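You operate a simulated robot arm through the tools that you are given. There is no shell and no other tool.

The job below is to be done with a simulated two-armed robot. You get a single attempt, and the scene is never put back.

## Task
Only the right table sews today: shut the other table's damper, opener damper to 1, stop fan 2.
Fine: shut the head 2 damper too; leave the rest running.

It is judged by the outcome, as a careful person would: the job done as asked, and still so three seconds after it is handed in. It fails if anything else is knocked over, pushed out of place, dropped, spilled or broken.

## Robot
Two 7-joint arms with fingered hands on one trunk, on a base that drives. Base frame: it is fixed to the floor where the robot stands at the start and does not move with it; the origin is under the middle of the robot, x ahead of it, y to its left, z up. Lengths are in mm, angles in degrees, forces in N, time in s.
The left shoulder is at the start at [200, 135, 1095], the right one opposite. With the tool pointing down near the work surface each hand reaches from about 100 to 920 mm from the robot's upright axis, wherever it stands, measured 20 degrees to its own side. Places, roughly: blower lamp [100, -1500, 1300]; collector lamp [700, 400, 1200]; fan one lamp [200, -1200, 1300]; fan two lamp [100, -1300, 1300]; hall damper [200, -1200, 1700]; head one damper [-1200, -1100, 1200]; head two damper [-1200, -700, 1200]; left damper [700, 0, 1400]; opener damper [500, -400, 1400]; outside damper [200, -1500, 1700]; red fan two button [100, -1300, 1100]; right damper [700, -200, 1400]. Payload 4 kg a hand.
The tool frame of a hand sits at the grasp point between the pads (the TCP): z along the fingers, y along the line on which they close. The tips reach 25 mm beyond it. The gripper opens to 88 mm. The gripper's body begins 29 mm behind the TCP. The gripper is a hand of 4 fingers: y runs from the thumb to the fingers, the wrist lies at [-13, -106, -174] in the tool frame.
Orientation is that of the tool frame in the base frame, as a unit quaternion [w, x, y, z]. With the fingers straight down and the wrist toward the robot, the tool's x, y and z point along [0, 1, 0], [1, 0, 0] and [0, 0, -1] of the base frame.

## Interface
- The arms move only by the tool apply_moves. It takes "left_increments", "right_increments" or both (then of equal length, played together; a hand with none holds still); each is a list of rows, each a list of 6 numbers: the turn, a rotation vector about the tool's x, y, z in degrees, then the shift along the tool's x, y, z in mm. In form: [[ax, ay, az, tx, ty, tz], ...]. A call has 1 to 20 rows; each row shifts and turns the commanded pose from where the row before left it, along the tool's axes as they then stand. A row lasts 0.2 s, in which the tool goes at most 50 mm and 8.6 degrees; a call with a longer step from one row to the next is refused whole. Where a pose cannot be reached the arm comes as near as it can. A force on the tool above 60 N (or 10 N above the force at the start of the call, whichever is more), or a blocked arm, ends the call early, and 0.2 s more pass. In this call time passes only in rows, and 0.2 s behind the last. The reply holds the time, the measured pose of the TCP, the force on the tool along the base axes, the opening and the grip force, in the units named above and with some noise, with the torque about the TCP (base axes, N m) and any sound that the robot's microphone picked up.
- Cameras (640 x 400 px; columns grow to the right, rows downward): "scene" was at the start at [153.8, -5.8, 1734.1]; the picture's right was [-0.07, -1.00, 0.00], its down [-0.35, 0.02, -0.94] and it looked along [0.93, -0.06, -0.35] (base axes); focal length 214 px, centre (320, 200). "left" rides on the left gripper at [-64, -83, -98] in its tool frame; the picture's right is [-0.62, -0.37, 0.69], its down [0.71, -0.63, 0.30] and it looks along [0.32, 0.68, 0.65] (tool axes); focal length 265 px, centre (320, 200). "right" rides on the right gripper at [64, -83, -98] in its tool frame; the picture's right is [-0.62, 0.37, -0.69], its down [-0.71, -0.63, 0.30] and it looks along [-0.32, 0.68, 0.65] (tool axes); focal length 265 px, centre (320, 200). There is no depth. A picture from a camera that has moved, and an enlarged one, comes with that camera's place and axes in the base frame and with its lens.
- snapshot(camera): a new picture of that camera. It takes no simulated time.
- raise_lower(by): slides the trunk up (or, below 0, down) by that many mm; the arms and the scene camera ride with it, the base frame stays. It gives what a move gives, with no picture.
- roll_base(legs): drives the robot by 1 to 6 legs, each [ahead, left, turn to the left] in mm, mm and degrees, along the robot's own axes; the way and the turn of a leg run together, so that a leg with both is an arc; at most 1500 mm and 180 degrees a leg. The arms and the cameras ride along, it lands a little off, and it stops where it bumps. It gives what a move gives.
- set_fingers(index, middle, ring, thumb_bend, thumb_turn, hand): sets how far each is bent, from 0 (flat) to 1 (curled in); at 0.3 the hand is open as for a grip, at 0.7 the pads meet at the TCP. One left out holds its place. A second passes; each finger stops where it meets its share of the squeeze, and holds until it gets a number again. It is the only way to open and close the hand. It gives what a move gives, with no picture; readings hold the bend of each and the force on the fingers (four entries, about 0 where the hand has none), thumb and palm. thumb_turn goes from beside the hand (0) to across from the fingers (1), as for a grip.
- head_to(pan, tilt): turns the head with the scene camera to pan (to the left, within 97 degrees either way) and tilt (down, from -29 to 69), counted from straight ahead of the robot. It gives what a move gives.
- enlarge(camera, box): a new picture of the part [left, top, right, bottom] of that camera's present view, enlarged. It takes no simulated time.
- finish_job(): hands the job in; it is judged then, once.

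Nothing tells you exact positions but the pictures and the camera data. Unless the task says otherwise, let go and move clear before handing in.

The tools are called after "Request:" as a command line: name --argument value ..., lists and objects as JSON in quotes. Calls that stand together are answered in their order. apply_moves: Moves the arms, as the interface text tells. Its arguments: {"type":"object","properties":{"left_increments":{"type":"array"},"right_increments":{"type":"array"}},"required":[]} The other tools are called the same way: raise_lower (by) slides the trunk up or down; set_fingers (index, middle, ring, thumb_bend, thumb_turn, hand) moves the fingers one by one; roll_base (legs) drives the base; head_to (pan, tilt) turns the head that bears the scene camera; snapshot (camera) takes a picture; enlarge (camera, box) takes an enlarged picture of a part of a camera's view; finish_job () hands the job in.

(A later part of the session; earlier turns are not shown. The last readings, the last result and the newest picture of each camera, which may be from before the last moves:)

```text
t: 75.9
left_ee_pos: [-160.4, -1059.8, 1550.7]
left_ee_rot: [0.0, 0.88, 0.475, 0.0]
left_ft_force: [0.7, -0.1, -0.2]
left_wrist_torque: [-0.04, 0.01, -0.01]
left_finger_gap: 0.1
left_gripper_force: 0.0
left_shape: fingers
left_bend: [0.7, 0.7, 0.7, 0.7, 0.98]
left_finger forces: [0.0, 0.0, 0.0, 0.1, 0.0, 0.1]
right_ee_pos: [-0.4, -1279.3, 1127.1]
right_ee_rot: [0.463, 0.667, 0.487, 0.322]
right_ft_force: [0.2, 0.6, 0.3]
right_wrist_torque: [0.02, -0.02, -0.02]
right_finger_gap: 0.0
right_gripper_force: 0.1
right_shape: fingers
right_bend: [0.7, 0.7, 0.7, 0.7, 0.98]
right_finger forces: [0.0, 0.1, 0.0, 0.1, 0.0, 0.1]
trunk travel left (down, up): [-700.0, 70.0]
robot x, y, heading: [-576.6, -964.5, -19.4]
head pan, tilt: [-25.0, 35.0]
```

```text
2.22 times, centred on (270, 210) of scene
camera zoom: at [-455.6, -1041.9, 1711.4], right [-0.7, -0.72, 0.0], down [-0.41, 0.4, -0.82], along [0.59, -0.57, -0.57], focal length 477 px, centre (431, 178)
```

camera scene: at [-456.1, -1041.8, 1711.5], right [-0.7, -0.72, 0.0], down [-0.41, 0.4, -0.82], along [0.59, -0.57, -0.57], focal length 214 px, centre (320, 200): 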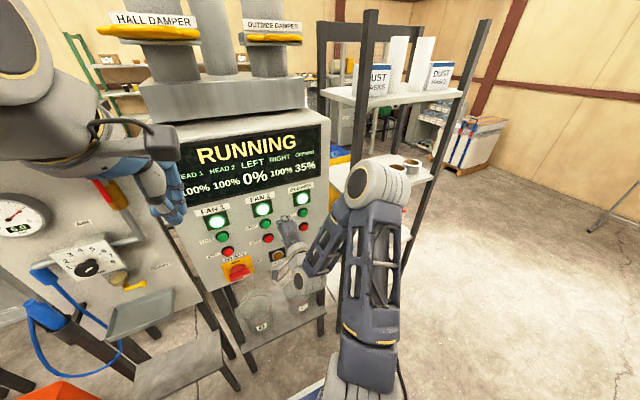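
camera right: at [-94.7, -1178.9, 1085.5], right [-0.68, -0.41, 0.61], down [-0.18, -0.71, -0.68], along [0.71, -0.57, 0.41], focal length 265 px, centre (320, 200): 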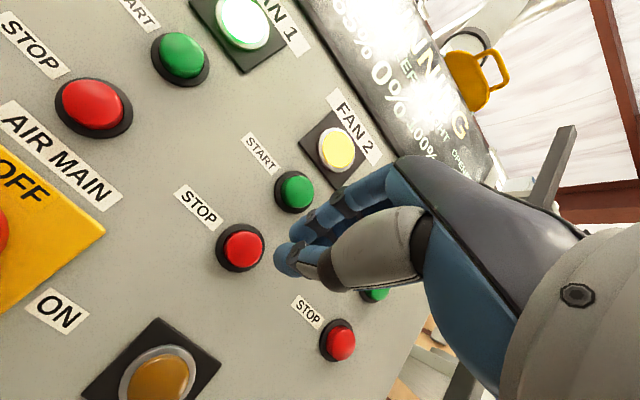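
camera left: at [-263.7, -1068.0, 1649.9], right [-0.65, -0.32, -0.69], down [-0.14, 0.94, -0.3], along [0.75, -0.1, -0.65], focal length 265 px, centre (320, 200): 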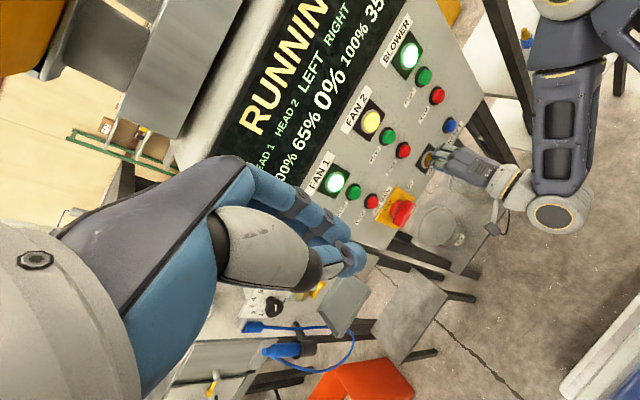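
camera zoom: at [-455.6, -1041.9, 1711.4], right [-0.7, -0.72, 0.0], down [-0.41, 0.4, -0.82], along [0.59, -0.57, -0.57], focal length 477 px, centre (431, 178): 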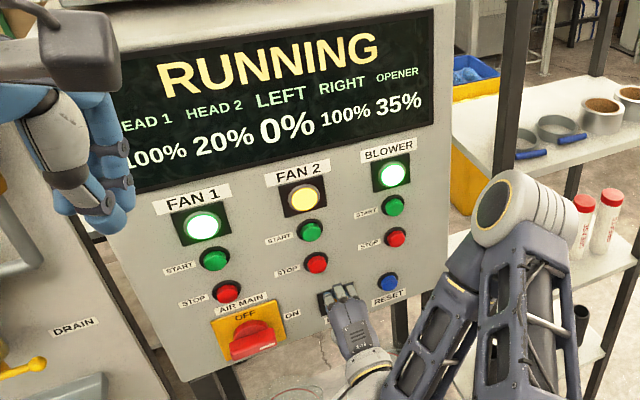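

The display moves in 5% steps and HEAD 2 simply decays with fan 2's run-down, so the opener's 35% is the 1/3 position. Fan 2 is stopped (yellow, coasting). I now withdraw the right hand upward and back from the panel.

Request:
apply_moves --right_increments '[[0, 0, 0, 0, 30, -33], [0, 0, 0, 0, 30, -33], [0, 0, 0, 0, 30, -33], [0, 0, 0, 0, 30, -33]]'

Request:
snapshot --camera "scene"

Request:
snapshot --camera "left"

```text
t: 76.9
left_ee_pos: [-159.1, -1060.8, 1549.9]
left_ee_rot: [0.001, 0.88, 0.475, -0.001]
left_ft_force: [0.8, 0.5, -0.3]
left_wrist_torque: [0.0, 0.05, -0.02]
left_finger_gap: 0.2
left_gripper_force: 0.1
left_shape: fingers
left_bend: [0.7, 0.7, 0.7, 0.7, 0.98]
left_finger forces: [0.0, 0.0, 0.1, 0.0, 0.0, 0.0]
right_ee_pos: [20.8, -1275.6, 1261.2]
right_ee_rot: [0.464, 0.667, 0.486, 0.321]
right_ft_force: [-0.9, -1.1, -0.3]
right_wrist_torque: [-0.01, -0.03, -0.02]
right_finger_gap: 0.0
right_gripper_force: 0.0
right_shape: fingers
right_bend: [0.7, 0.7, 0.7, 0.7, 0.98]
right_finger forces: [0.0, 0.1, 0.1, 0.0, 0.1, 0.0]
right hand out of reach, approached as far as the arm can: row 1, 2, 3, 4
trunk travel left (down, up): [-700.0, 70.0]
robot x, y, heading: [-573.8, -962.1, -19.3]
head pan, tilt: [-25.0, 35.0]
```

```text
taken
camera scene: at [-455.3, -1042.1, 1711.3], right [-0.7, -0.72, 0.0], down [-0.41, 0.4, -0.82], along [0.59, -0.57, -0.57], focal length 214 px, centre (320, 200)
```

scene: 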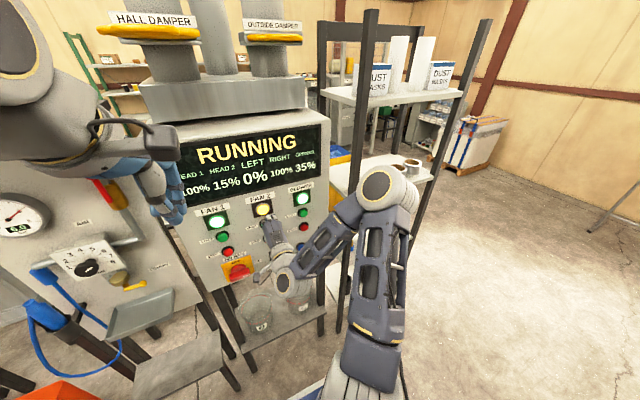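

```text
taken
camera left: at [-263.8, -1068.8, 1649.8], right [-0.65, -0.32, -0.69], down [-0.13, 0.94, -0.3], along [0.75, -0.1, -0.65], focal length 265 px, centre (320, 200)
```

left: 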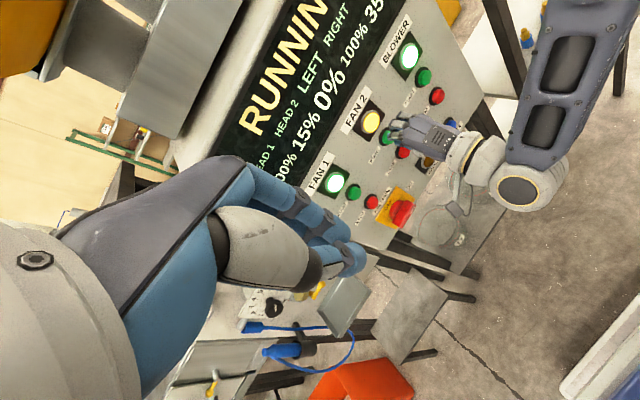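

The arm cannot fold further back in this pose, so the hand stays about 70 mm off the panel. I turn the fingers gradually downward while drawing back, which frees the reach.

Request:
apply_moves --right_increments '[[7, 0, 0, 0, 4.3, -17.5], [7, 0, 0, 0, 2.1, -17.9], [7, 0, 0, 0, -0.1, -18], [7, 0, 0, 0, -2.3, -17.9], [7, 0, 0, 0, -4.4, -17.4]]'

Request:
snapshot --camera "left"

Request:
snapshot --camera "scene"

```text
t: 78.1
left_ee_pos: [-159.7, -1058.3, 1551.0]
left_ee_rot: [0.0, 0.88, 0.475, 0.0]
left_ft_force: [0.0, 0.6, 0.0]
left_wrist_torque: [-0.01, 0.0, 0.0]
left_finger_gap: 0.0
left_gripper_force: 0.0
left_shape: fingers
left_bend: [0.7, 0.7, 0.7, 0.7, 0.98]
left_finger forces: [0.1, 0.0, 0.0, 0.0, 0.0, 0.0]
right_ee_pos: [-17.3, -1258.8, 1319.7]
right_ee_rot: [0.259, 0.77, 0.556, 0.177]
right_ft_force: [0.4, 0.2, 0.2]
right_wrist_torque: [0.03, -0.02, -0.01]
right_finger_gap: 0.0
right_gripper_force: 0.0
right_shape: fingers
right_bend: [0.7, 0.7, 0.7, 0.7, 0.98]
right_finger forces: [0.1, 0.0, 0.0, 0.0, 0.1, 0.0]
right hand out of reach, approached as far as the arm can: row 1, 2, 4
trunk travel left (down, up): [-700.0, 70.0]
robot x, y, heading: [-576.4, -959.6, -19.2]
head pan, tilt: [-25.0, 35.0]
```

```text
taken
camera left: at [-263.7, -1068.1, 1649.9], right [-0.65, -0.32, -0.69], down [-0.14, 0.94, -0.3], along [0.75, -0.1, -0.65], focal length 265 px, centre (320, 200)
```

left: 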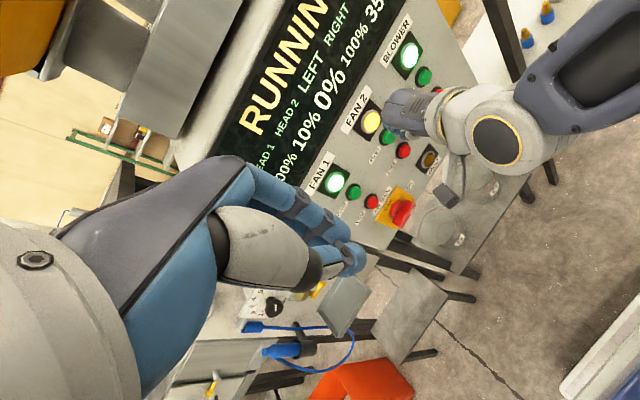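

```text
taken
camera scene: at [-455.2, -1041.6, 1711.3], right [-0.7, -0.72, 0.0], down [-0.41, 0.4, -0.82], along [0.59, -0.57, -0.57], focal length 214 px, centre (320, 200)
```

scene: 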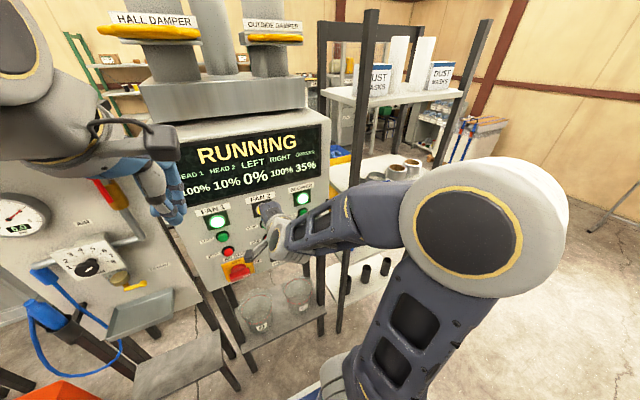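

The wrist is now above the hand and freely reachable. I continue until the fingers point straight down, moving up and back.

Request:
apply_moves --right_increments '[[7, 0, 0, 0, -7.3, -27.3], [7, 0, 0, 0, -10.6, -26.2], [7, 0, 0, 0, -13.7, -24.7], [7, 0, 0, 0, -16.6, -22.9], [2, 0, 0, 0, -25, -20], [0, 0, 0, 0, -30, -20], [0, 0, 0, 0, -30, -20], [0, 0, 0, 0, -30, -20]]'

Request:
snapshot --camera "scene"

Request:
snapshot --camera "right"

```text
t: 79.9
left_ee_pos: [-159.9, -1058.7, 1550.2]
left_ee_rot: [0.0, 0.88, 0.475, 0.0]
left_ft_force: [1.0, -0.4, -0.1]
left_wrist_torque: [0.01, 0.0, -0.01]
left_finger_gap: 0.0
left_gripper_force: 0.0
left_shape: fingers
left_bend: [0.7, 0.7, 0.7, 0.7, 0.98]
left_finger forces: [0.0, 0.0, 0.0, 0.0, 0.0, 0.0]
right_ee_pos: [-140.6, -1216.9, 1409.1]
right_ee_rot: [0.052, 0.811, 0.582, 0.028]
right_ft_force: [-0.4, 0.2, -0.1]
right_wrist_torque: [-0.01, 0.02, -0.03]
right_finger_gap: 0.0
right_gripper_force: 0.0
right_shape: fingers
right_bend: [0.7, 0.7, 0.7, 0.7, 0.98]
right_finger forces: [0.1, 0.0, 0.0, 0.0, 0.0, 0.1]
right hand out of reach, approached as far as the arm can: row 6, 7, 8
trunk travel left (down, up): [-700.0, 70.0]
robot x, y, heading: [-579.3, -962.5, -19.5]
head pan, tilt: [-25.0, 35.0]
```

```text
taken
camera scene: at [-455.3, -1042.2, 1711.4], right [-0.7, -0.72, 0.0], down [-0.41, 0.4, -0.82], along [0.59, -0.57, -0.57], focal length 214 px, centre (320, 200)
```

scene: 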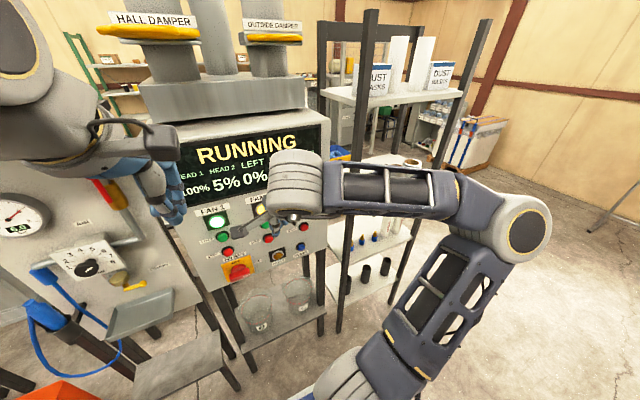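

```text
taken
camera right: at [-208.8, -1124.9, 1496.7], right [0.08, -0.67, 0.74], down [-0.79, -0.49, -0.36], along [0.61, -0.56, -0.56], focal length 265 px, centre (320, 200)
```

right: 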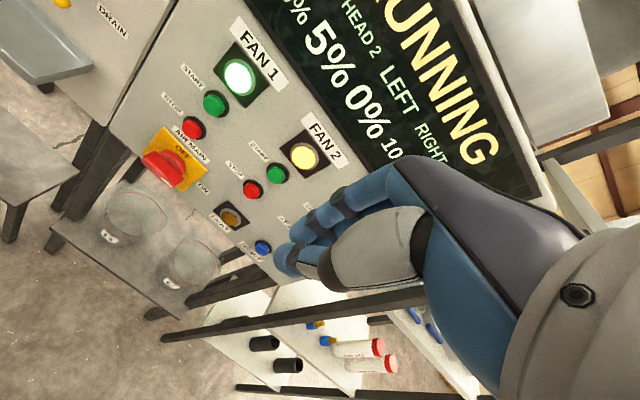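

Right hand is clear, fingers down. HEAD 2 now shows 5% from run-down only; its damper still has to be closed by hand. I turn left on the spot in stages to face the head dampers.

Request:
roll_base --legs '[[40, 60, 45], [0, 0, 45]]'

Request:
head_to --pan 75 --tilt 30

Request:
snapshot --camera "scene"

```text
t: 84.5
left_ee_pos: [-441.2, -485.4, 1551.2]
left_ee_rot: [0.0, 0.287, 0.958, 0.001]
left_ft_force: [0.2, -0.3, -0.5]
left_wrist_torque: [-0.02, -0.01, -0.03]
left_finger_gap: 0.0
left_gripper_force: 0.0
left_shape: fingers
left_bend: [0.7, 0.7, 0.7, 0.7, 0.98]
left_finger forces: [0.1, 0.0, 0.1, 0.1, 0.1, 0.0]
right_ee_pos: [-282.6, -466.2, 1408.3]
right_ee_rot: [0.016, 0.16, 0.985, 0.056]
right_ft_force: [-0.3, -0.8, 0.4]
right_wrist_torque: [0.0, 0.02, 0.01]
right_finger_gap: 0.0
right_gripper_force: 0.1
right_shape: fingers
right_bend: [0.7, 0.7, 0.7, 0.7, 0.98]
right_finger forces: [0.0, 0.0, 0.0, 0.0, 0.1, 0.0]
trunk travel left (down, up): [-700.0, 70.0]
robot x, y, heading: [-542.0, -901.0, 70.7]
head pan, tilt: [-25.0, 35.0]
```

```text
t: 86.2
left_ee_pos: [-441.7, -485.3, 1551.1]
left_ee_rot: [-0.001, 0.287, 0.958, 0.001]
left_ft_force: [-0.4, -0.4, 0.0]
left_wrist_torque: [0.02, 0.02, 0.01]
left_finger_gap: 0.1
left_gripper_force: 0.1
left_shape: fingers
left_bend: [0.7, 0.7, 0.7, 0.7, 0.98]
left_finger forces: [0.0, 0.1, 0.0, 0.0, 0.0, 0.1]
right_ee_pos: [-282.4, -466.6, 1409.5]
right_ee_rot: [0.018, 0.16, 0.985, 0.056]
right_ft_force: [-0.1, -0.2, 0.5]
right_wrist_torque: [-0.02, 0.03, 0.03]
right_finger_gap: 0.0
right_gripper_force: 0.0
right_shape: fingers
right_bend: [0.7, 0.7, 0.7, 0.7, 0.98]
right_finger forces: [0.1, 0.0, 0.1, 0.1, 0.1, 0.1]
trunk travel left (down, up): [-700.0, 70.0]
robot x, y, heading: [-539.3, -901.4, 70.9]
head pan, tilt: [75.0, 30.0]
```

```text
taken
camera scene: at [-592.7, -793.5, 1719.2], right [0.56, 0.83, 0.0], down [0.41, -0.28, -0.87], along [-0.72, 0.49, -0.5], focal length 214 px, centre (320, 200)
```

scene: 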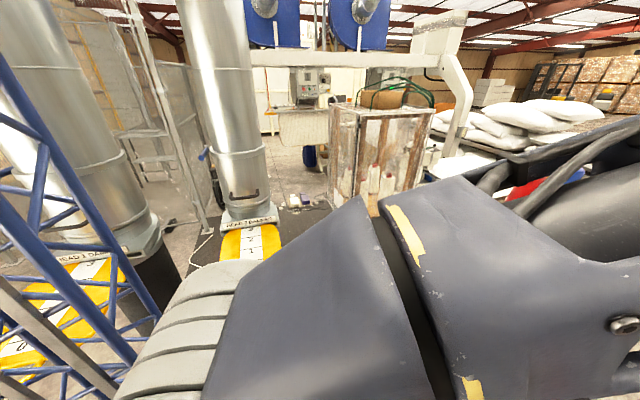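

I now see the HEAD 1 (left) and HEAD 2 (centre) dampers with steel ducts above them. I zoom in on them.

Request:
enlarge --camera "scene" --box '[0, 170, 300, 360]'

Request:
enlarge --camera "scene" --box '[190, 180, 300, 270]'

```text
2.11 times, centred on (150, 265) of scene
camera zoom: at [-592.7, -793.5, 1719.2], right [0.56, 0.83, 0.0], down [0.41, -0.28, -0.87], along [-0.72, 0.49, -0.5], focal length 452 px, centre (678, 63)
```

zoom: 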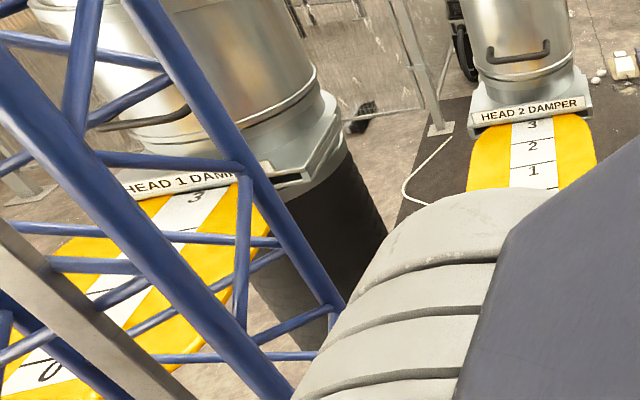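

```text
4.44 times, centred on (245, 225) of scene
camera zoom: at [-592.7, -793.5, 1719.2], right [0.56, 0.83, 0.0], down [0.41, -0.28, -0.87], along [-0.72, 0.49, -0.5], focal length 953 px, centre (653, 89)
```

zoom: 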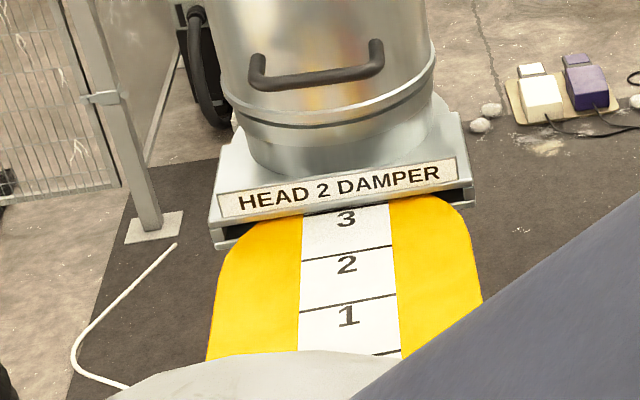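

HEAD 2 stands at 3 with about 61 mm bands, sliding in along heading ~160°; I estimate its bar at about (-1035, -727, 1200). I move a little and finish turning to face it.

Request:
roll_base --legs '[[100, -15, 0], [0, 0, 45], [0, 0, 44.7]]'

Request:
head_to --pan 0 --tilt 35

Request:
snapshot --camera "scene"

Request:
snapshot --camera "left"

Request:
snapshot --camera "right"

```text
t: 91.5
left_ee_pos: [-908.0, -714.8, 1551.5]
left_ee_rot: [-0.001, -0.475, 0.88, 0.0]
left_ft_force: [-0.2, 0.9, -0.3]
left_wrist_torque: [0.0, 0.0, -0.01]
left_finger_gap: 0.1
left_gripper_force: 0.1
left_shape: fingers
left_bend: [0.7, 0.7, 0.7, 0.7, 0.98]
left_finger forces: [0.1, 0.1, 0.0, 0.0, 0.0, 0.0]
right_ee_pos: [-925.6, -555.6, 1409.4]
right_ee_rot: [-0.028, -0.583, 0.81, 0.052]
right_ft_force: [0.5, 0.5, -0.3]
right_wrist_torque: [0.0, -0.01, 0.03]
right_finger_gap: 0.0
right_gripper_force: 0.0
right_shape: fingers
right_bend: [0.7, 0.7, 0.7, 0.7, 0.98]
right_finger forces: [0.0, 0.0, 0.0, 0.0, 0.0, 0.0]
trunk travel left (down, up): [-700.0, 70.0]
robot x, y, heading: [-491.7, -811.9, 160.8]
head pan, tilt: [75.0, 30.0]
```

```text
t: 93.0
left_ee_pos: [-906.9, -713.5, 1550.9]
left_ee_rot: [0.0, -0.475, 0.88, -0.001]
left_ft_force: [-0.2, 0.7, -0.2]
left_wrist_torque: [0.03, 0.01, -0.03]
left_finger_gap: 0.0
left_gripper_force: 0.1
left_shape: fingers
left_bend: [0.7, 0.7, 0.7, 0.7, 0.98]
left_finger forces: [0.0, 0.0, 0.0, 0.0, 0.0, 0.1]
right_ee_pos: [-925.7, -556.4, 1409.7]
right_ee_rot: [-0.028, -0.583, 0.81, 0.052]
right_ft_force: [0.3, -0.2, 0.3]
right_wrist_torque: [0.01, -0.01, 0.0]
right_finger_gap: 0.0
right_gripper_force: 0.1
right_shape: fingers
right_bend: [0.7, 0.7, 0.7, 0.7, 0.98]
right_finger forces: [0.1, 0.0, 0.0, 0.0, 0.1, 0.0]
trunk travel left (down, up): [-700.0, 70.0]
robot x, y, heading: [-488.1, -810.3, 160.8]
head pan, tilt: [0.0, 35.0]
```

```text
taken
camera scene: at [-629.9, -762.4, 1711.4], right [0.33, 0.94, 0.0], down [0.54, -0.19, -0.82], along [-0.77, 0.27, -0.57], focal length 214 px, centre (320, 200)
```

scene: 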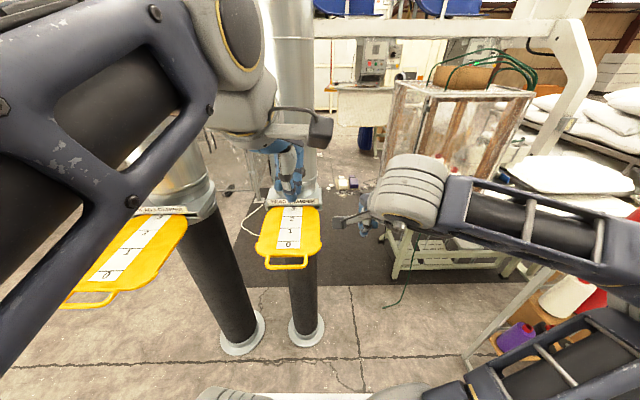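

```text
taken
camera left: at [-801.5, -707.2, 1649.9], right [0.65, 0.32, -0.69], down [0.13, -0.94, -0.3], along [-0.75, 0.1, -0.65], focal length 265 px, centre (320, 200)
```

left: 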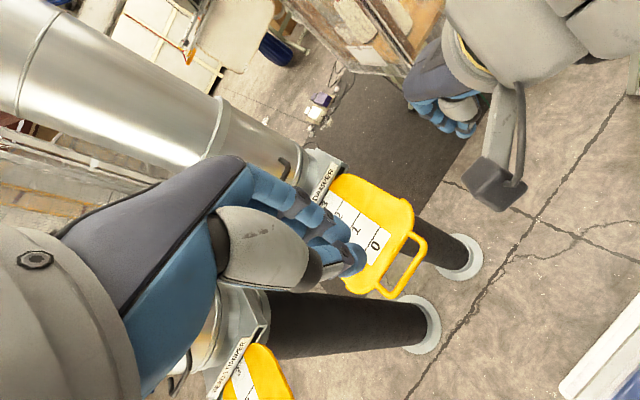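

```text
taken
camera right: at [-856.5, -647.6, 1496.8], right [-0.08, 0.67, 0.74], down [0.79, 0.49, -0.36], along [-0.61, 0.56, -0.56], focal length 265 px, centre (320, 200)
```

right: 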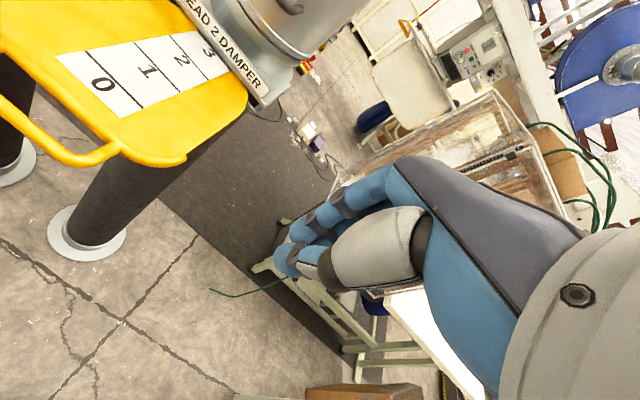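

I'm facing HEAD 2 squarely, with HEAD 1 to the left and out of the way. I zoom on the handle from both cameras to fix its position.

Request:
enlarge --camera "scene" --box '[230, 180, 350, 280]'

Request:
enlarge --camera "left" --box '[300, 150, 460, 310]'

Request:
enlarge --camera "scene" --box '[40, 180, 280, 320]'

```text
4.00 times, centred on (290, 230) of scene
camera zoom: at [-629.9, -762.4, 1711.4], right [0.33, 0.94, 0.0], down [0.54, -0.19, -0.82], along [-0.77, 0.27, -0.57], focal length 858 px, centre (440, 80)
```

zoom: 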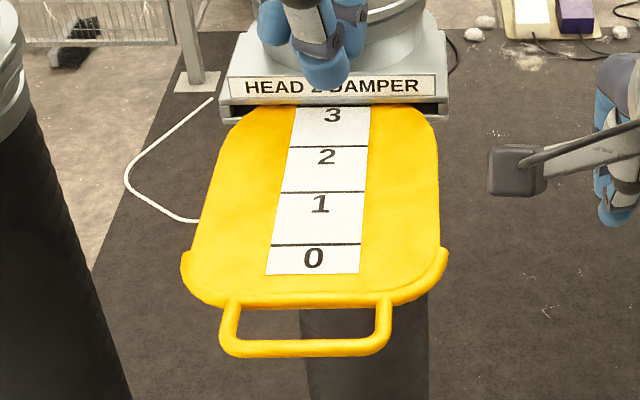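

```text
2.50 times, centred on (380, 230) of left
camera zoom: at [-801.5, -707.2, 1649.9], right [0.65, 0.32, -0.69], down [0.13, -0.94, -0.3], along [-0.75, 0.1, -0.65], focal length 664 px, centre (170, 125)
```

zoom: 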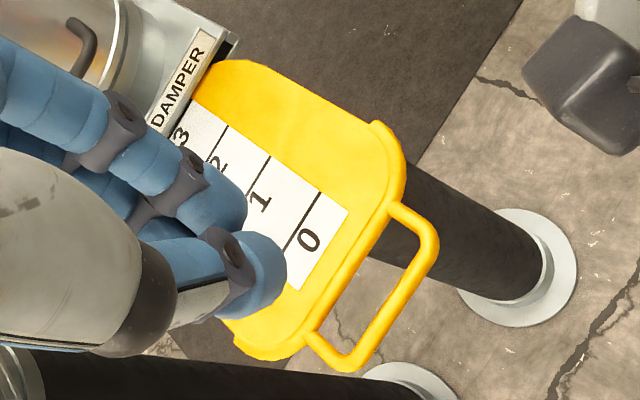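

```text
2.67 times, centred on (160, 250) of scene
camera zoom: at [-629.9, -762.4, 1711.4], right [0.33, 0.94, 0.0], down [0.54, -0.19, -0.82], along [-0.77, 0.27, -0.57], focal length 572 px, centre (747, 67)
```

zoom: 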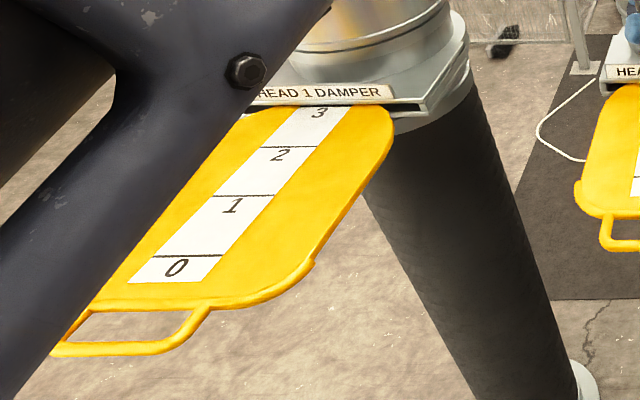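

HEAD 2's bar is at about (-1040, -726, 1195), sliding along heading 161°. I turn the left hand to match and move it to 85 mm before the bar, then begin lowering.

Request:
apply_moves --left_increments '[[0, 0, -7.1, 0, 0, 0], [0, 0, -7.2, 0, 0, 0], [0, 0, 0, 27.5, 18, 0], [0, 0, 0, 27.5, 18, 0], [0, 0, 0, 0, 0, 40], [0, 0, 0, 0, 0, 40], [0, 0, 0, 0, 0, 40]]'

Request:
snapshot --camera "scene"

Request:
snapshot --camera "left"

```text
t: 94.6
left_ee_pos: [-956.5, -752.5, 1429.7]
left_ee_rot: [0.0, -0.58, 0.814, 0.0]
left_ft_force: [0.7, 0.1, -0.6]
left_wrist_torque: [-0.02, -0.02, 0.01]
left_finger_gap: 0.0
left_gripper_force: 0.0
left_shape: fingers
left_bend: [0.7, 0.7, 0.7, 0.7, 0.98]
left_finger forces: [0.0, 0.0, 0.1, 0.0, 0.1, 0.0]
right_ee_pos: [-925.8, -554.9, 1409.4]
right_ee_rot: [-0.028, -0.582, 0.811, 0.052]
right_ft_force: [-0.2, -0.5, -1.0]
right_wrist_torque: [-0.04, -0.01, -0.02]
right_finger_gap: 0.1
right_gripper_force: 0.0
right_shape: fingers
right_bend: [0.7, 0.7, 0.7, 0.7, 0.98]
right_finger forces: [0.1, 0.0, 0.0, 0.1, 0.0, 0.0]
trunk travel left (down, up): [-700.0, 70.0]
robot x, y, heading: [-488.8, -812.3, 160.6]
head pan, tilt: [0.0, 35.0]
```

```text
taken
camera scene: at [-629.9, -762.3, 1711.4], right [0.33, 0.94, 0.0], down [0.54, -0.19, -0.82], along [-0.77, 0.27, -0.57], focal length 214 px, centre (320, 200)
```

scene: 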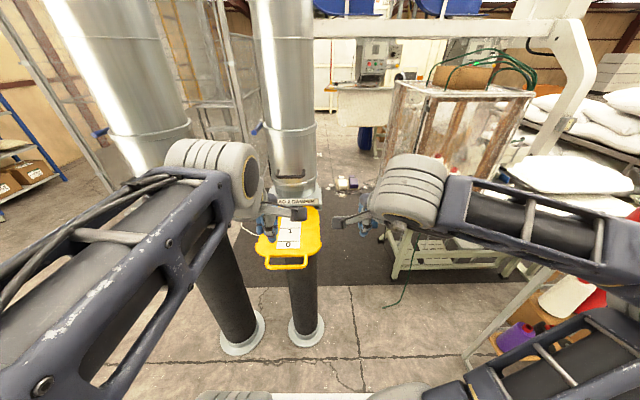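

```text
taken
camera left: at [-856.2, -720.1, 1528.3], right [0.55, 0.47, -0.69], down [0.36, -0.88, -0.31], along [-0.75, -0.08, -0.65], focal length 265 px, centre (320, 200)
```

left: 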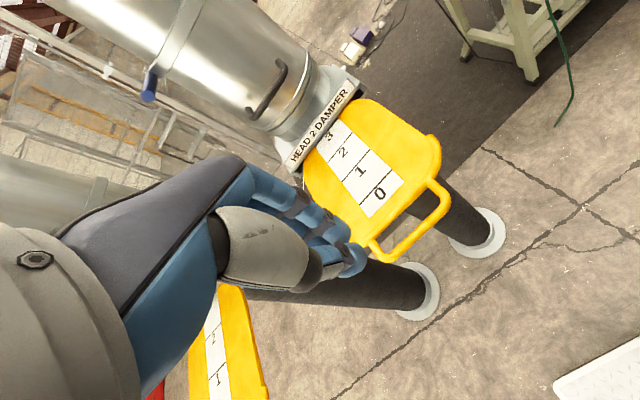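

The hand is 85 mm short of the bar and clear of HEAD 1. I continue lowering to the bar's height.

Request:
apply_moves --left_increments '[[0, 0, 0, 0, 0, 40], [0, 0, 0, 0, 0, 40], [0, 0, 0, 0, 0, 40]]'

Request:
head_to --pan 40 --tilt 40

Request:
snapshot --camera "scene"

Request:
snapshot --camera "left"

```text
t: 95.4
left_ee_pos: [-958.2, -756.1, 1312.3]
left_ee_rot: [0.0, -0.58, 0.815, 0.0]
left_ft_force: [-0.5, -0.9, 0.5]
left_wrist_torque: [0.02, -0.01, 0.0]
left_finger_gap: 0.0
left_gripper_force: 0.1
left_shape: fingers
left_bend: [0.7, 0.7, 0.7, 0.7, 0.98]
left_finger forces: [0.0, 0.0, 0.1, 0.0, 0.0, 0.1]
right_ee_pos: [-925.9, -556.1, 1409.7]
right_ee_rot: [-0.029, -0.582, 0.811, 0.052]
right_ft_force: [-0.1, -0.3, 0.4]
right_wrist_torque: [0.03, 0.0, 0.0]
right_finger_gap: 0.0
right_gripper_force: 0.1
right_shape: fingers
right_bend: [0.7, 0.7, 0.7, 0.7, 0.98]
right_finger forces: [0.1, 0.0, 0.0, 0.0, 0.1, 0.1]
trunk travel left (down, up): [-700.0, 70.0]
robot x, y, heading: [-492.2, -808.9, 160.8]
head pan, tilt: [0.0, 35.0]
```

```text
t: 96.5
left_ee_pos: [-958.5, -755.6, 1312.8]
left_ee_rot: [0.0, -0.582, 0.813, 0.001]
left_ft_force: [-0.6, 0.6, 0.4]
left_wrist_torque: [0.01, -0.02, 0.01]
left_finger_gap: 0.0
left_gripper_force: 0.0
left_shape: fingers
left_bend: [0.7, 0.7, 0.7, 0.7, 0.98]
left_finger forces: [0.0, 0.1, 0.0, 0.0, 0.0, 0.1]
right_ee_pos: [-926.4, -556.3, 1409.3]
right_ee_rot: [-0.027, -0.583, 0.81, 0.052]
right_ft_force: [0.9, 0.2, 0.0]
right_wrist_torque: [0.01, 0.0, -0.01]
right_finger_gap: 0.0
right_gripper_force: 0.1
right_shape: fingers
right_bend: [0.7, 0.7, 0.7, 0.7, 0.98]
right_finger forces: [0.0, 0.0, 0.1, 0.0, 0.1, 0.1]
trunk travel left (down, up): [-700.0, 70.0]
robot x, y, heading: [-488.7, -815.2, 161.0]
head pan, tilt: [40.0, 40.0]
```

```text
taken
camera scene: at [-626.3, -821.4, 1703.8], right [-0.35, 0.94, 0.0], down [0.6, 0.23, -0.77], along [-0.72, -0.27, -0.64], focal length 214 px, centre (320, 200)
```

scene: 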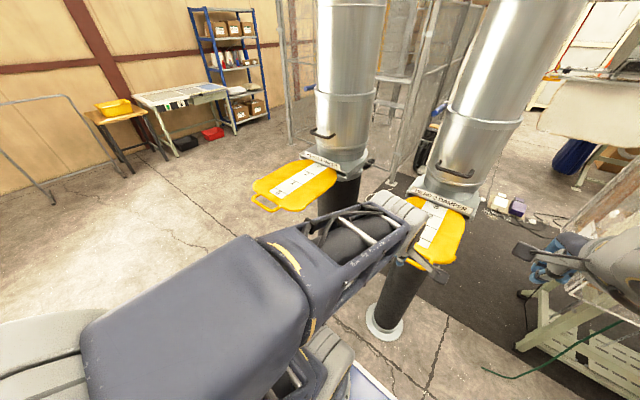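

```text
taken
camera left: at [-857.7, -722.6, 1411.2], right [0.55, 0.47, -0.69], down [0.36, -0.88, -0.3], along [-0.75, -0.08, -0.65], focal length 265 px, centre (320, 200)
```

left: 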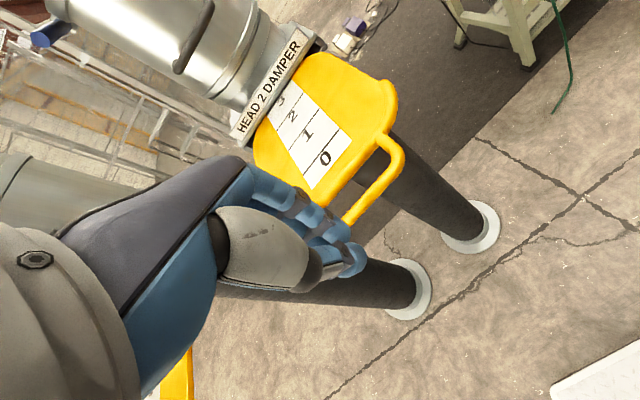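

HEAD 1's slide stays well clear of the arm. I lower the last 120 mm to bar height.

Request:
apply_moves --left_increments '[[0, 0, 0, 0, 0, 40], [0, 0, 0, 0, 0, 40], [0, 0, 0, 0, 0, 41]]'

Request:
snapshot --camera "scene"

Request:
snapshot --camera "left"

Request:
snapshot --camera "right"

```text
t: 97.2
left_ee_pos: [-1004.9, -730.0, 1243.3]
left_ee_rot: [-0.001, -0.581, 0.814, 0.001]
left_ft_force: [1.2, -2.7, 9.0]
left_wrist_torque: [-0.1, 0.15, 0.02]
left_finger_gap: 0.0
left_gripper_force: 4.7
left_shape: fingers
left_bend: [0.7, 0.71, 0.7, 0.7, 0.98]
left_finger forces: [0.5, 8.9, 0.2, 0.0, 0.0, 0.0]
left hand out of reach, approached as far as the arm can: row 1, 2, 3
right_ee_pos: [-926.1, -557.0, 1409.3]
right_ee_rot: [-0.028, -0.584, 0.81, 0.052]
right_ft_force: [0.8, 0.1, -0.4]
right_wrist_torque: [0.03, 0.02, 0.0]
right_finger_gap: 0.1
right_gripper_force: 0.1
right_shape: fingers
right_bend: [0.7, 0.7, 0.7, 0.7, 0.98]
right_finger forces: [0.0, 0.0, 0.0, 0.0, 0.0, 0.0]
trunk travel left (down, up): [-700.0, 70.0]
robot x, y, heading: [-489.9, -810.7, 160.9]
head pan, tilt: [40.0, 40.0]
```

```text
taken
camera scene: at [-625.5, -821.9, 1704.2], right [-0.35, 0.94, 0.0], down [0.6, 0.23, -0.77], along [-0.72, -0.27, -0.64], focal length 214 px, centre (320, 200)
```

scene: 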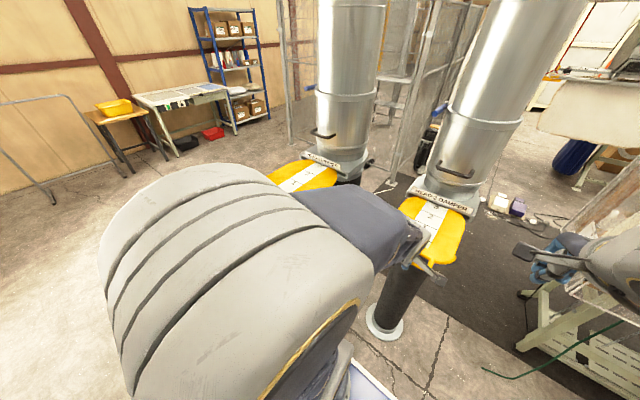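

```text
taken
camera left: at [-903.7, -698.0, 1340.9], right [0.55, 0.47, -0.69], down [0.36, -0.88, -0.31], along [-0.75, -0.08, -0.65], focal length 265 px, centre (320, 200)
```

left: 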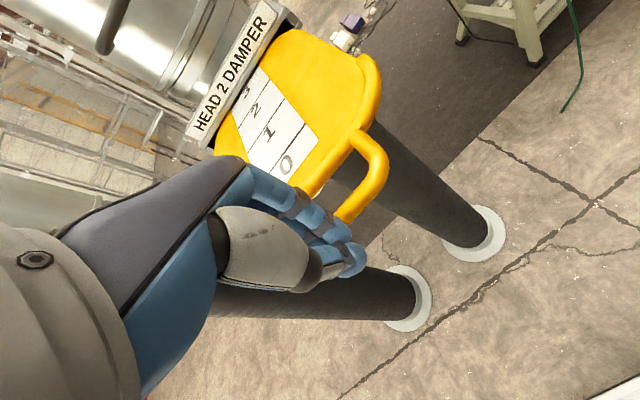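

```text
taken
camera right: at [-855.9, -648.1, 1497.3], right [-0.08, 0.67, 0.74], down [0.79, 0.5, -0.37], along [-0.61, 0.56, -0.56], focal length 265 px, centre (320, 200)
```

right: 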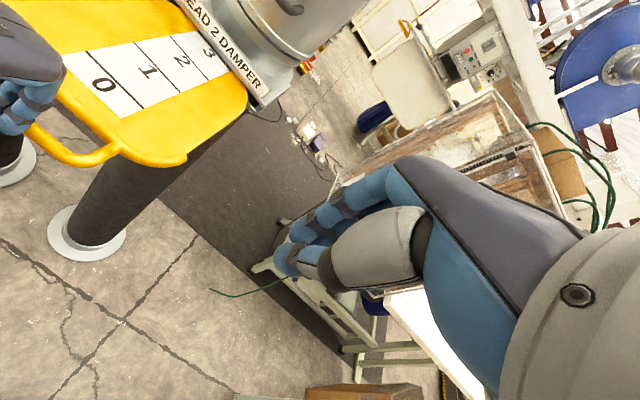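

The arm could not fold enough there and drifted forward, resting lightly (9 N) on the bar; the slide has not moved. I lift straight back up and then step the base back.

Request:
apply_moves --left_increments '[[0, 0, 0, 0, 0, -40], [0, 0, 0, 0, 0, -40], [0, 0, 0, 0, 0, -40]]'

Request:
snapshot --camera "left"

Request:
snapshot --camera "scene"

```text
t: 98.0
left_ee_pos: [-1006.0, -727.9, 1358.9]
left_ee_rot: [0.001, -0.581, 0.814, -0.001]
left_ft_force: [0.2, 0.2, -0.2]
left_wrist_torque: [0.03, -0.01, -0.02]
left_finger_gap: 0.2
left_gripper_force: 0.0
left_shape: fingers
left_bend: [0.7, 0.7, 0.7, 0.7, 0.98]
left_finger forces: [0.0, 0.0, 0.0, 0.1, 0.0, 0.0]
right_ee_pos: [-926.2, -556.3, 1408.2]
right_ee_rot: [-0.028, -0.583, 0.81, 0.053]
right_ft_force: [0.6, -0.6, -0.7]
right_wrist_torque: [0.01, 0.0, -0.03]
right_finger_gap: 0.2
right_gripper_force: 0.0
right_shape: fingers
right_bend: [0.7, 0.7, 0.7, 0.7, 0.98]
right_finger forces: [0.0, 0.0, 0.1, 0.0, 0.0, 0.0]
trunk travel left (down, up): [-700.0, 70.0]
robot x, y, heading: [-489.0, -810.6, 160.7]
head pan, tilt: [40.0, 40.0]
```

```text
taken
camera left: at [-905.0, -696.6, 1458.7], right [0.55, 0.47, -0.69], down [0.36, -0.88, -0.3], along [-0.75, -0.08, -0.65], focal length 265 px, centre (320, 200)
```

left: 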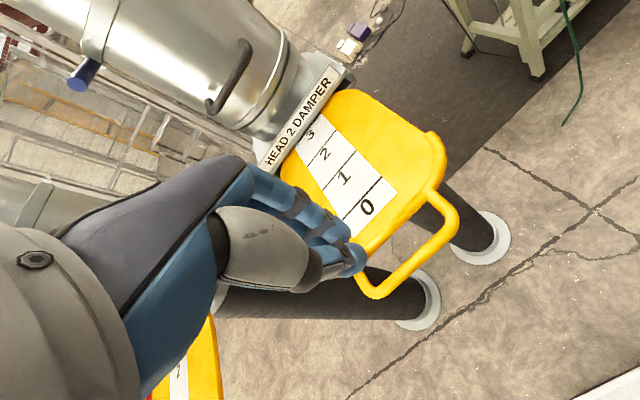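

```text
taken
camera scene: at [-626.4, -821.4, 1703.8], right [-0.35, 0.94, 0.0], down [0.6, 0.23, -0.77], along [-0.72, -0.27, -0.64], focal length 214 px, centre (320, 200)
```

scene: 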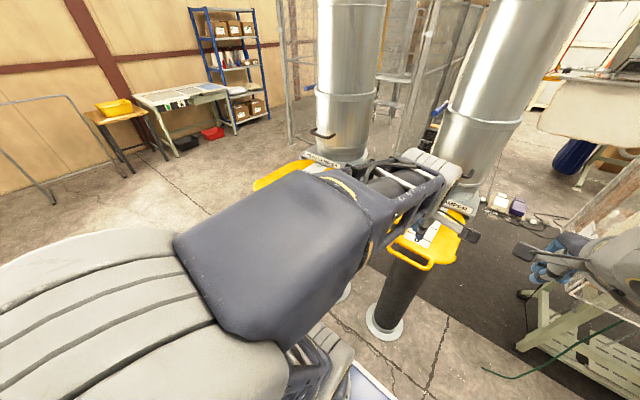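

The commanded pose follows where the arm ended, so the hand is now above the bar at z 1359. I'll draw it back behind the bar and then lower the whole trunk by 167 mm, keeping the arm in its comfortable range.

Request:
apply_moves --left_increments '[[0, 0, 0, 5.4, -27, 0], [0, 0, 0, 5.4, -27, 0]]'

Request:
raise_lower --by -90

Request:
snapshot --camera "left"

Request:
snapshot --camera "right"

Request:
snapshot --camera "scene"

```text
t: 98.7
left_ee_pos: [-958.2, -757.0, 1359.7]
left_ee_rot: [0.001, -0.581, 0.814, 0.001]
left_ft_force: [-0.1, 0.4, -0.7]
left_wrist_torque: [0.01, -0.03, -0.01]
left_finger_gap: 0.0
left_gripper_force: 0.0
left_shape: fingers
left_bend: [0.7, 0.7, 0.7, 0.7, 0.98]
left_finger forces: [0.1, 0.1, 0.0, 0.0, 0.0, 0.1]
right_ee_pos: [-926.2, -555.8, 1409.8]
right_ee_rot: [-0.028, -0.583, 0.811, 0.052]
right_ft_force: [-0.1, -0.3, -0.4]
right_wrist_torque: [-0.01, -0.06, 0.0]
right_finger_gap: 0.1
right_gripper_force: 0.2
right_shape: fingers
right_bend: [0.7, 0.7, 0.7, 0.7, 0.98]
right_finger forces: [0.0, 0.1, 0.1, 0.0, 0.0, 0.1]
trunk travel left (down, up): [-700.0, 70.0]
robot x, y, heading: [-491.9, -812.3, 160.5]
head pan, tilt: [40.0, 40.0]
```

```text
t: 99.9
left_ee_pos: [-959.0, -756.7, 1270.8]
left_ee_rot: [0.001, -0.581, 0.814, 0.001]
left_ft_force: [0.0, -0.3, 1.2]
left_wrist_torque: [0.01, -0.01, 0.0]
left_finger_gap: 0.1
left_gripper_force: 0.0
left_shape: fingers
left_bend: [0.7, 0.7, 0.7, 0.7, 0.98]
left_finger forces: [0.1, 0.0, 0.1, 0.0, 0.1, 0.1]
right_ee_pos: [-925.8, -555.7, 1319.4]
right_ee_rot: [-0.028, -0.582, 0.811, 0.051]
right_ft_force: [-0.2, -0.1, 0.0]
right_wrist_torque: [-0.01, 0.02, 0.02]
right_finger_gap: 0.0
right_gripper_force: 0.0
right_shape: fingers
right_bend: [0.7, 0.7, 0.7, 0.7, 0.98]
right_finger forces: [0.1, 0.1, 0.1, 0.1, 0.0, 0.0]
trunk travel left (down, up): [-610.0, 160.0]
robot x, y, heading: [-492.5, -809.6, 160.8]
head pan, tilt: [40.0, 40.0]
```

```text
taken
camera left: at [-858.6, -724.7, 1370.1], right [0.55, 0.47, -0.69], down [0.36, -0.88, -0.3], along [-0.75, -0.08, -0.65], focal length 265 px, centre (320, 200)
```

left: 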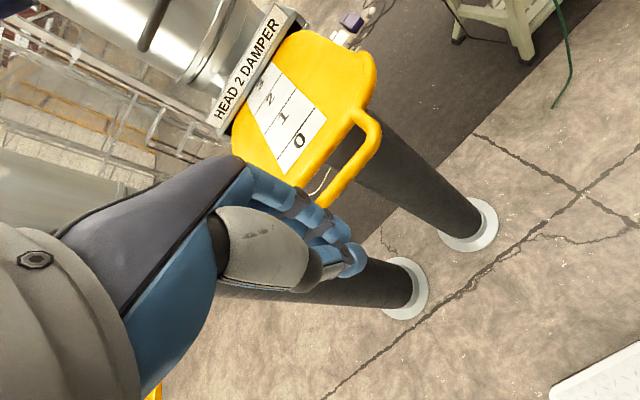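

```text
taken
camera right: at [-856.5, -647.6, 1406.9], right [-0.08, 0.67, 0.74], down [0.79, 0.49, -0.36], along [-0.61, 0.56, -0.56], focal length 265 px, centre (320, 200)
```

right: 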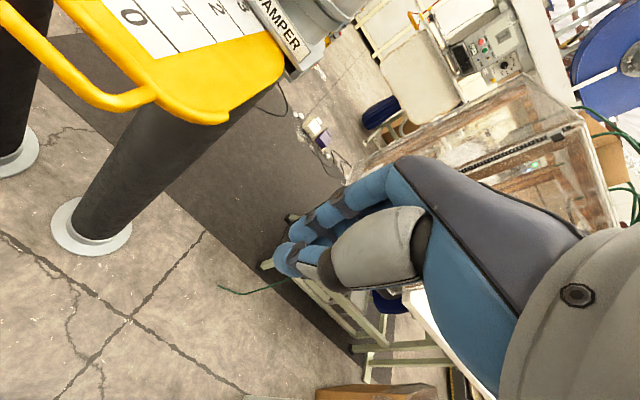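

```text
taken
camera scene: at [-626.3, -821.5, 1613.9], right [-0.35, 0.94, 0.0], down [0.6, 0.23, -0.77], along [-0.72, -0.27, -0.64], focal length 214 px, centre (320, 200)
```

scene: 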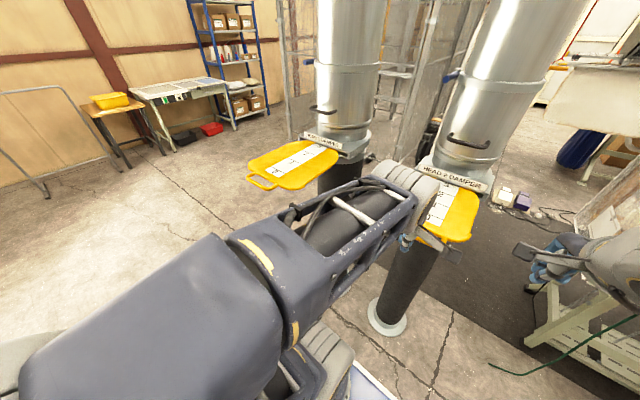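

All clear. I lower the trunk another 78 mm so the left fingers come to bar height.

Request:
raise_lower --by -78

Request:
head_to --pan 0 --tilt 35

Request:
snapshot --camera "left"

Request:
snapshot --camera "scene"

```text
t: 101.0
left_ee_pos: [-959.3, -756.8, 1193.0]
left_ee_rot: [0.0, -0.581, 0.814, 0.0]
left_ft_force: [-0.2, 0.7, -0.4]
left_wrist_torque: [-0.02, -0.02, -0.02]
left_finger_gap: 0.1
left_gripper_force: 0.0
left_shape: fingers
left_bend: [0.7, 0.7, 0.7, 0.7, 0.98]
left_finger forces: [0.1, 0.0, 0.0, 0.1, 0.0, 0.1]
right_ee_pos: [-926.3, -555.4, 1241.3]
right_ee_rot: [-0.028, -0.583, 0.81, 0.052]
right_ft_force: [-0.3, 1.0, -0.6]
right_wrist_torque: [-0.01, 0.04, 0.02]
right_finger_gap: 0.2
right_gripper_force: 0.0
right_shape: fingers
right_bend: [0.7, 0.7, 0.7, 0.7, 0.98]
right_finger forces: [0.1, 0.1, 0.1, 0.1, 0.0, 0.0]
trunk travel left (down, up): [-532.0, 238.0]
robot x, y, heading: [-492.2, -814.0, 160.7]
head pan, tilt: [40.0, 40.0]
```

```text
t: 102.1
left_ee_pos: [-959.3, -756.5, 1193.1]
left_ee_rot: [0.001, -0.581, 0.814, -0.001]
left_ft_force: [0.3, 0.2, -0.2]
left_wrist_torque: [0.01, 0.01, -0.02]
left_finger_gap: 0.1
left_gripper_force: 0.0
left_shape: fingers
left_bend: [0.7, 0.7, 0.7, 0.7, 0.98]
left_finger forces: [0.0, 0.0, 0.0, 0.0, 0.1, 0.1]
right_ee_pos: [-926.3, -555.9, 1240.9]
right_ee_rot: [-0.028, -0.583, 0.81, 0.052]
right_ft_force: [-1.0, 0.4, -0.9]
right_wrist_torque: [0.01, 0.04, 0.02]
right_finger_gap: 0.0
right_gripper_force: 0.0
right_shape: fingers
right_bend: [0.7, 0.7, 0.7, 0.7, 0.98]
right_finger forces: [0.0, 0.0, 0.1, 0.1, 0.0, 0.0]
trunk travel left (down, up): [-532.0, 238.0]
robot x, y, heading: [-490.9, -812.3, 160.7]
head pan, tilt: [0.0, 35.0]
```

```text
taken
camera left: at [-858.6, -724.7, 1292.0], right [0.55, 0.47, -0.69], down [0.36, -0.88, -0.3], along [-0.75, -0.08, -0.65], focal length 265 px, centre (320, 200)
```

left: 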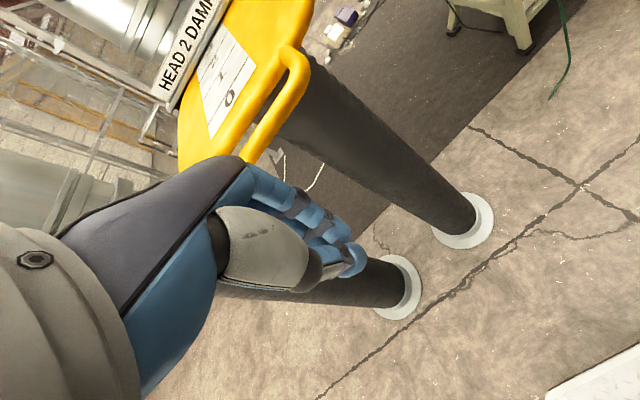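

```text
taken
camera scene: at [-629.9, -762.4, 1543.4], right [0.33, 0.94, 0.0], down [0.54, -0.19, -0.82], along [-0.77, 0.27, -0.57], focal length 214 px, centre (320, 200)
```

scene: 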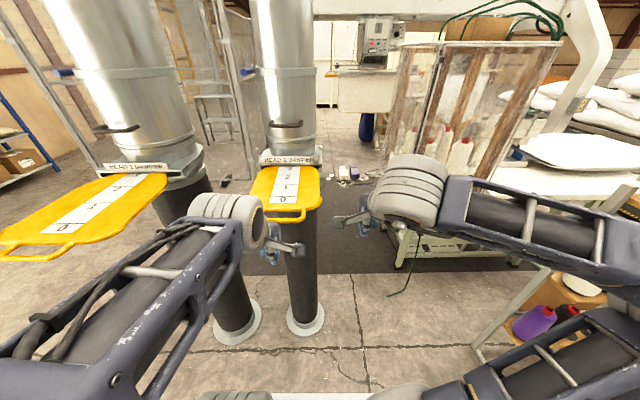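

The refined bar position is (-1028, -724, 1213). I raise the left hand 15 mm, centre it, and push forward along the slide.

Request:
apply_moves --left_increments '[[0, 0, 0, -10, 0, -15], [0, 0, 0, 0, 15, 0], [0, 0, 0, 0, 12, 0], [0, 0, 0, 0, 8, 0], [0, 0, 0, 0, 8, 0], [0, 0, 0, 0, 8, 0], [0, 0, 0, 0, 8, 0]]'

Request:
snapshot --camera "left"

Request:
snapshot --camera "scene"

```text
t: 103.7
left_ee_pos: [-1012.6, -728.6, 1207.9]
left_ee_rot: [0.0, -0.581, 0.814, 0.0]
left_ft_force: [3.4, -0.9, 0.5]
left_wrist_torque: [0.07, 0.05, -0.01]
left_finger_gap: 0.0
left_gripper_force: 1.6
left_shape: fingers
left_bend: [0.7, 0.7, 0.7, 0.7, 0.98]
left_finger forces: [0.0, 3.5, 0.0, 0.0, 0.0, 0.0]
right_ee_pos: [-925.2, -557.1, 1241.0]
right_ee_rot: [-0.027, -0.583, 0.811, 0.053]
right_ft_force: [0.1, 1.1, 0.3]
right_wrist_torque: [0.0, 0.01, -0.01]
right_finger_gap: 0.1
right_gripper_force: 0.0
right_shape: fingers
right_bend: [0.7, 0.7, 0.7, 0.7, 0.98]
right_finger forces: [0.0, 0.0, 0.1, 0.0, 0.0, 0.0]
trunk travel left (down, up): [-532.0, 238.0]
robot x, y, heading: [-490.8, -811.4, 160.7]
head pan, tilt: [0.0, 35.0]
```

```text
taken
camera left: at [-911.5, -696.8, 1306.0], right [0.55, 0.47, -0.69], down [0.36, -0.88, -0.3], along [-0.75, -0.08, -0.65], focal length 265 px, centre (320, 200)
```

left: 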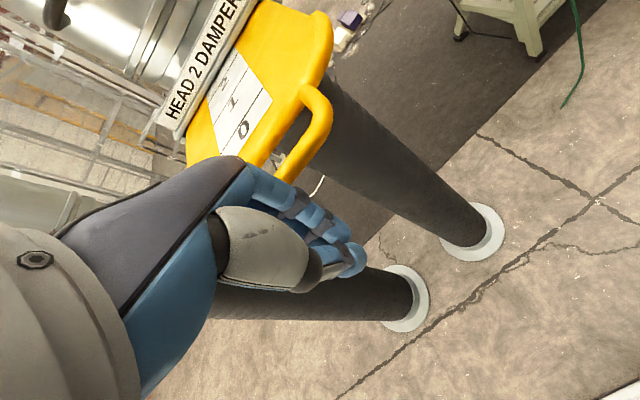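

```text
taken
camera scene: at [-629.6, -762.4, 1543.4], right [0.33, 0.94, 0.0], down [0.54, -0.19, -0.82], along [-0.77, 0.27, -0.57], focal length 214 px, centre (320, 200)
```

scene: 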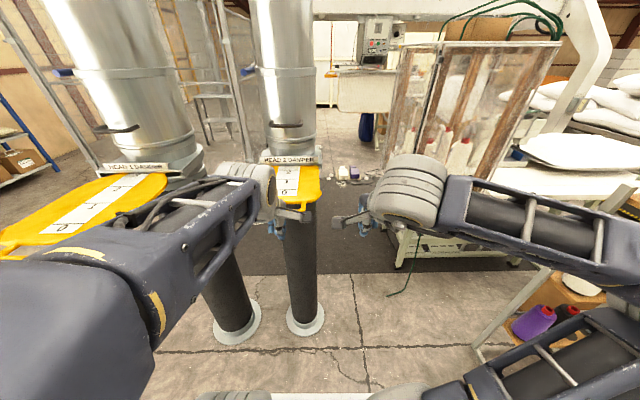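

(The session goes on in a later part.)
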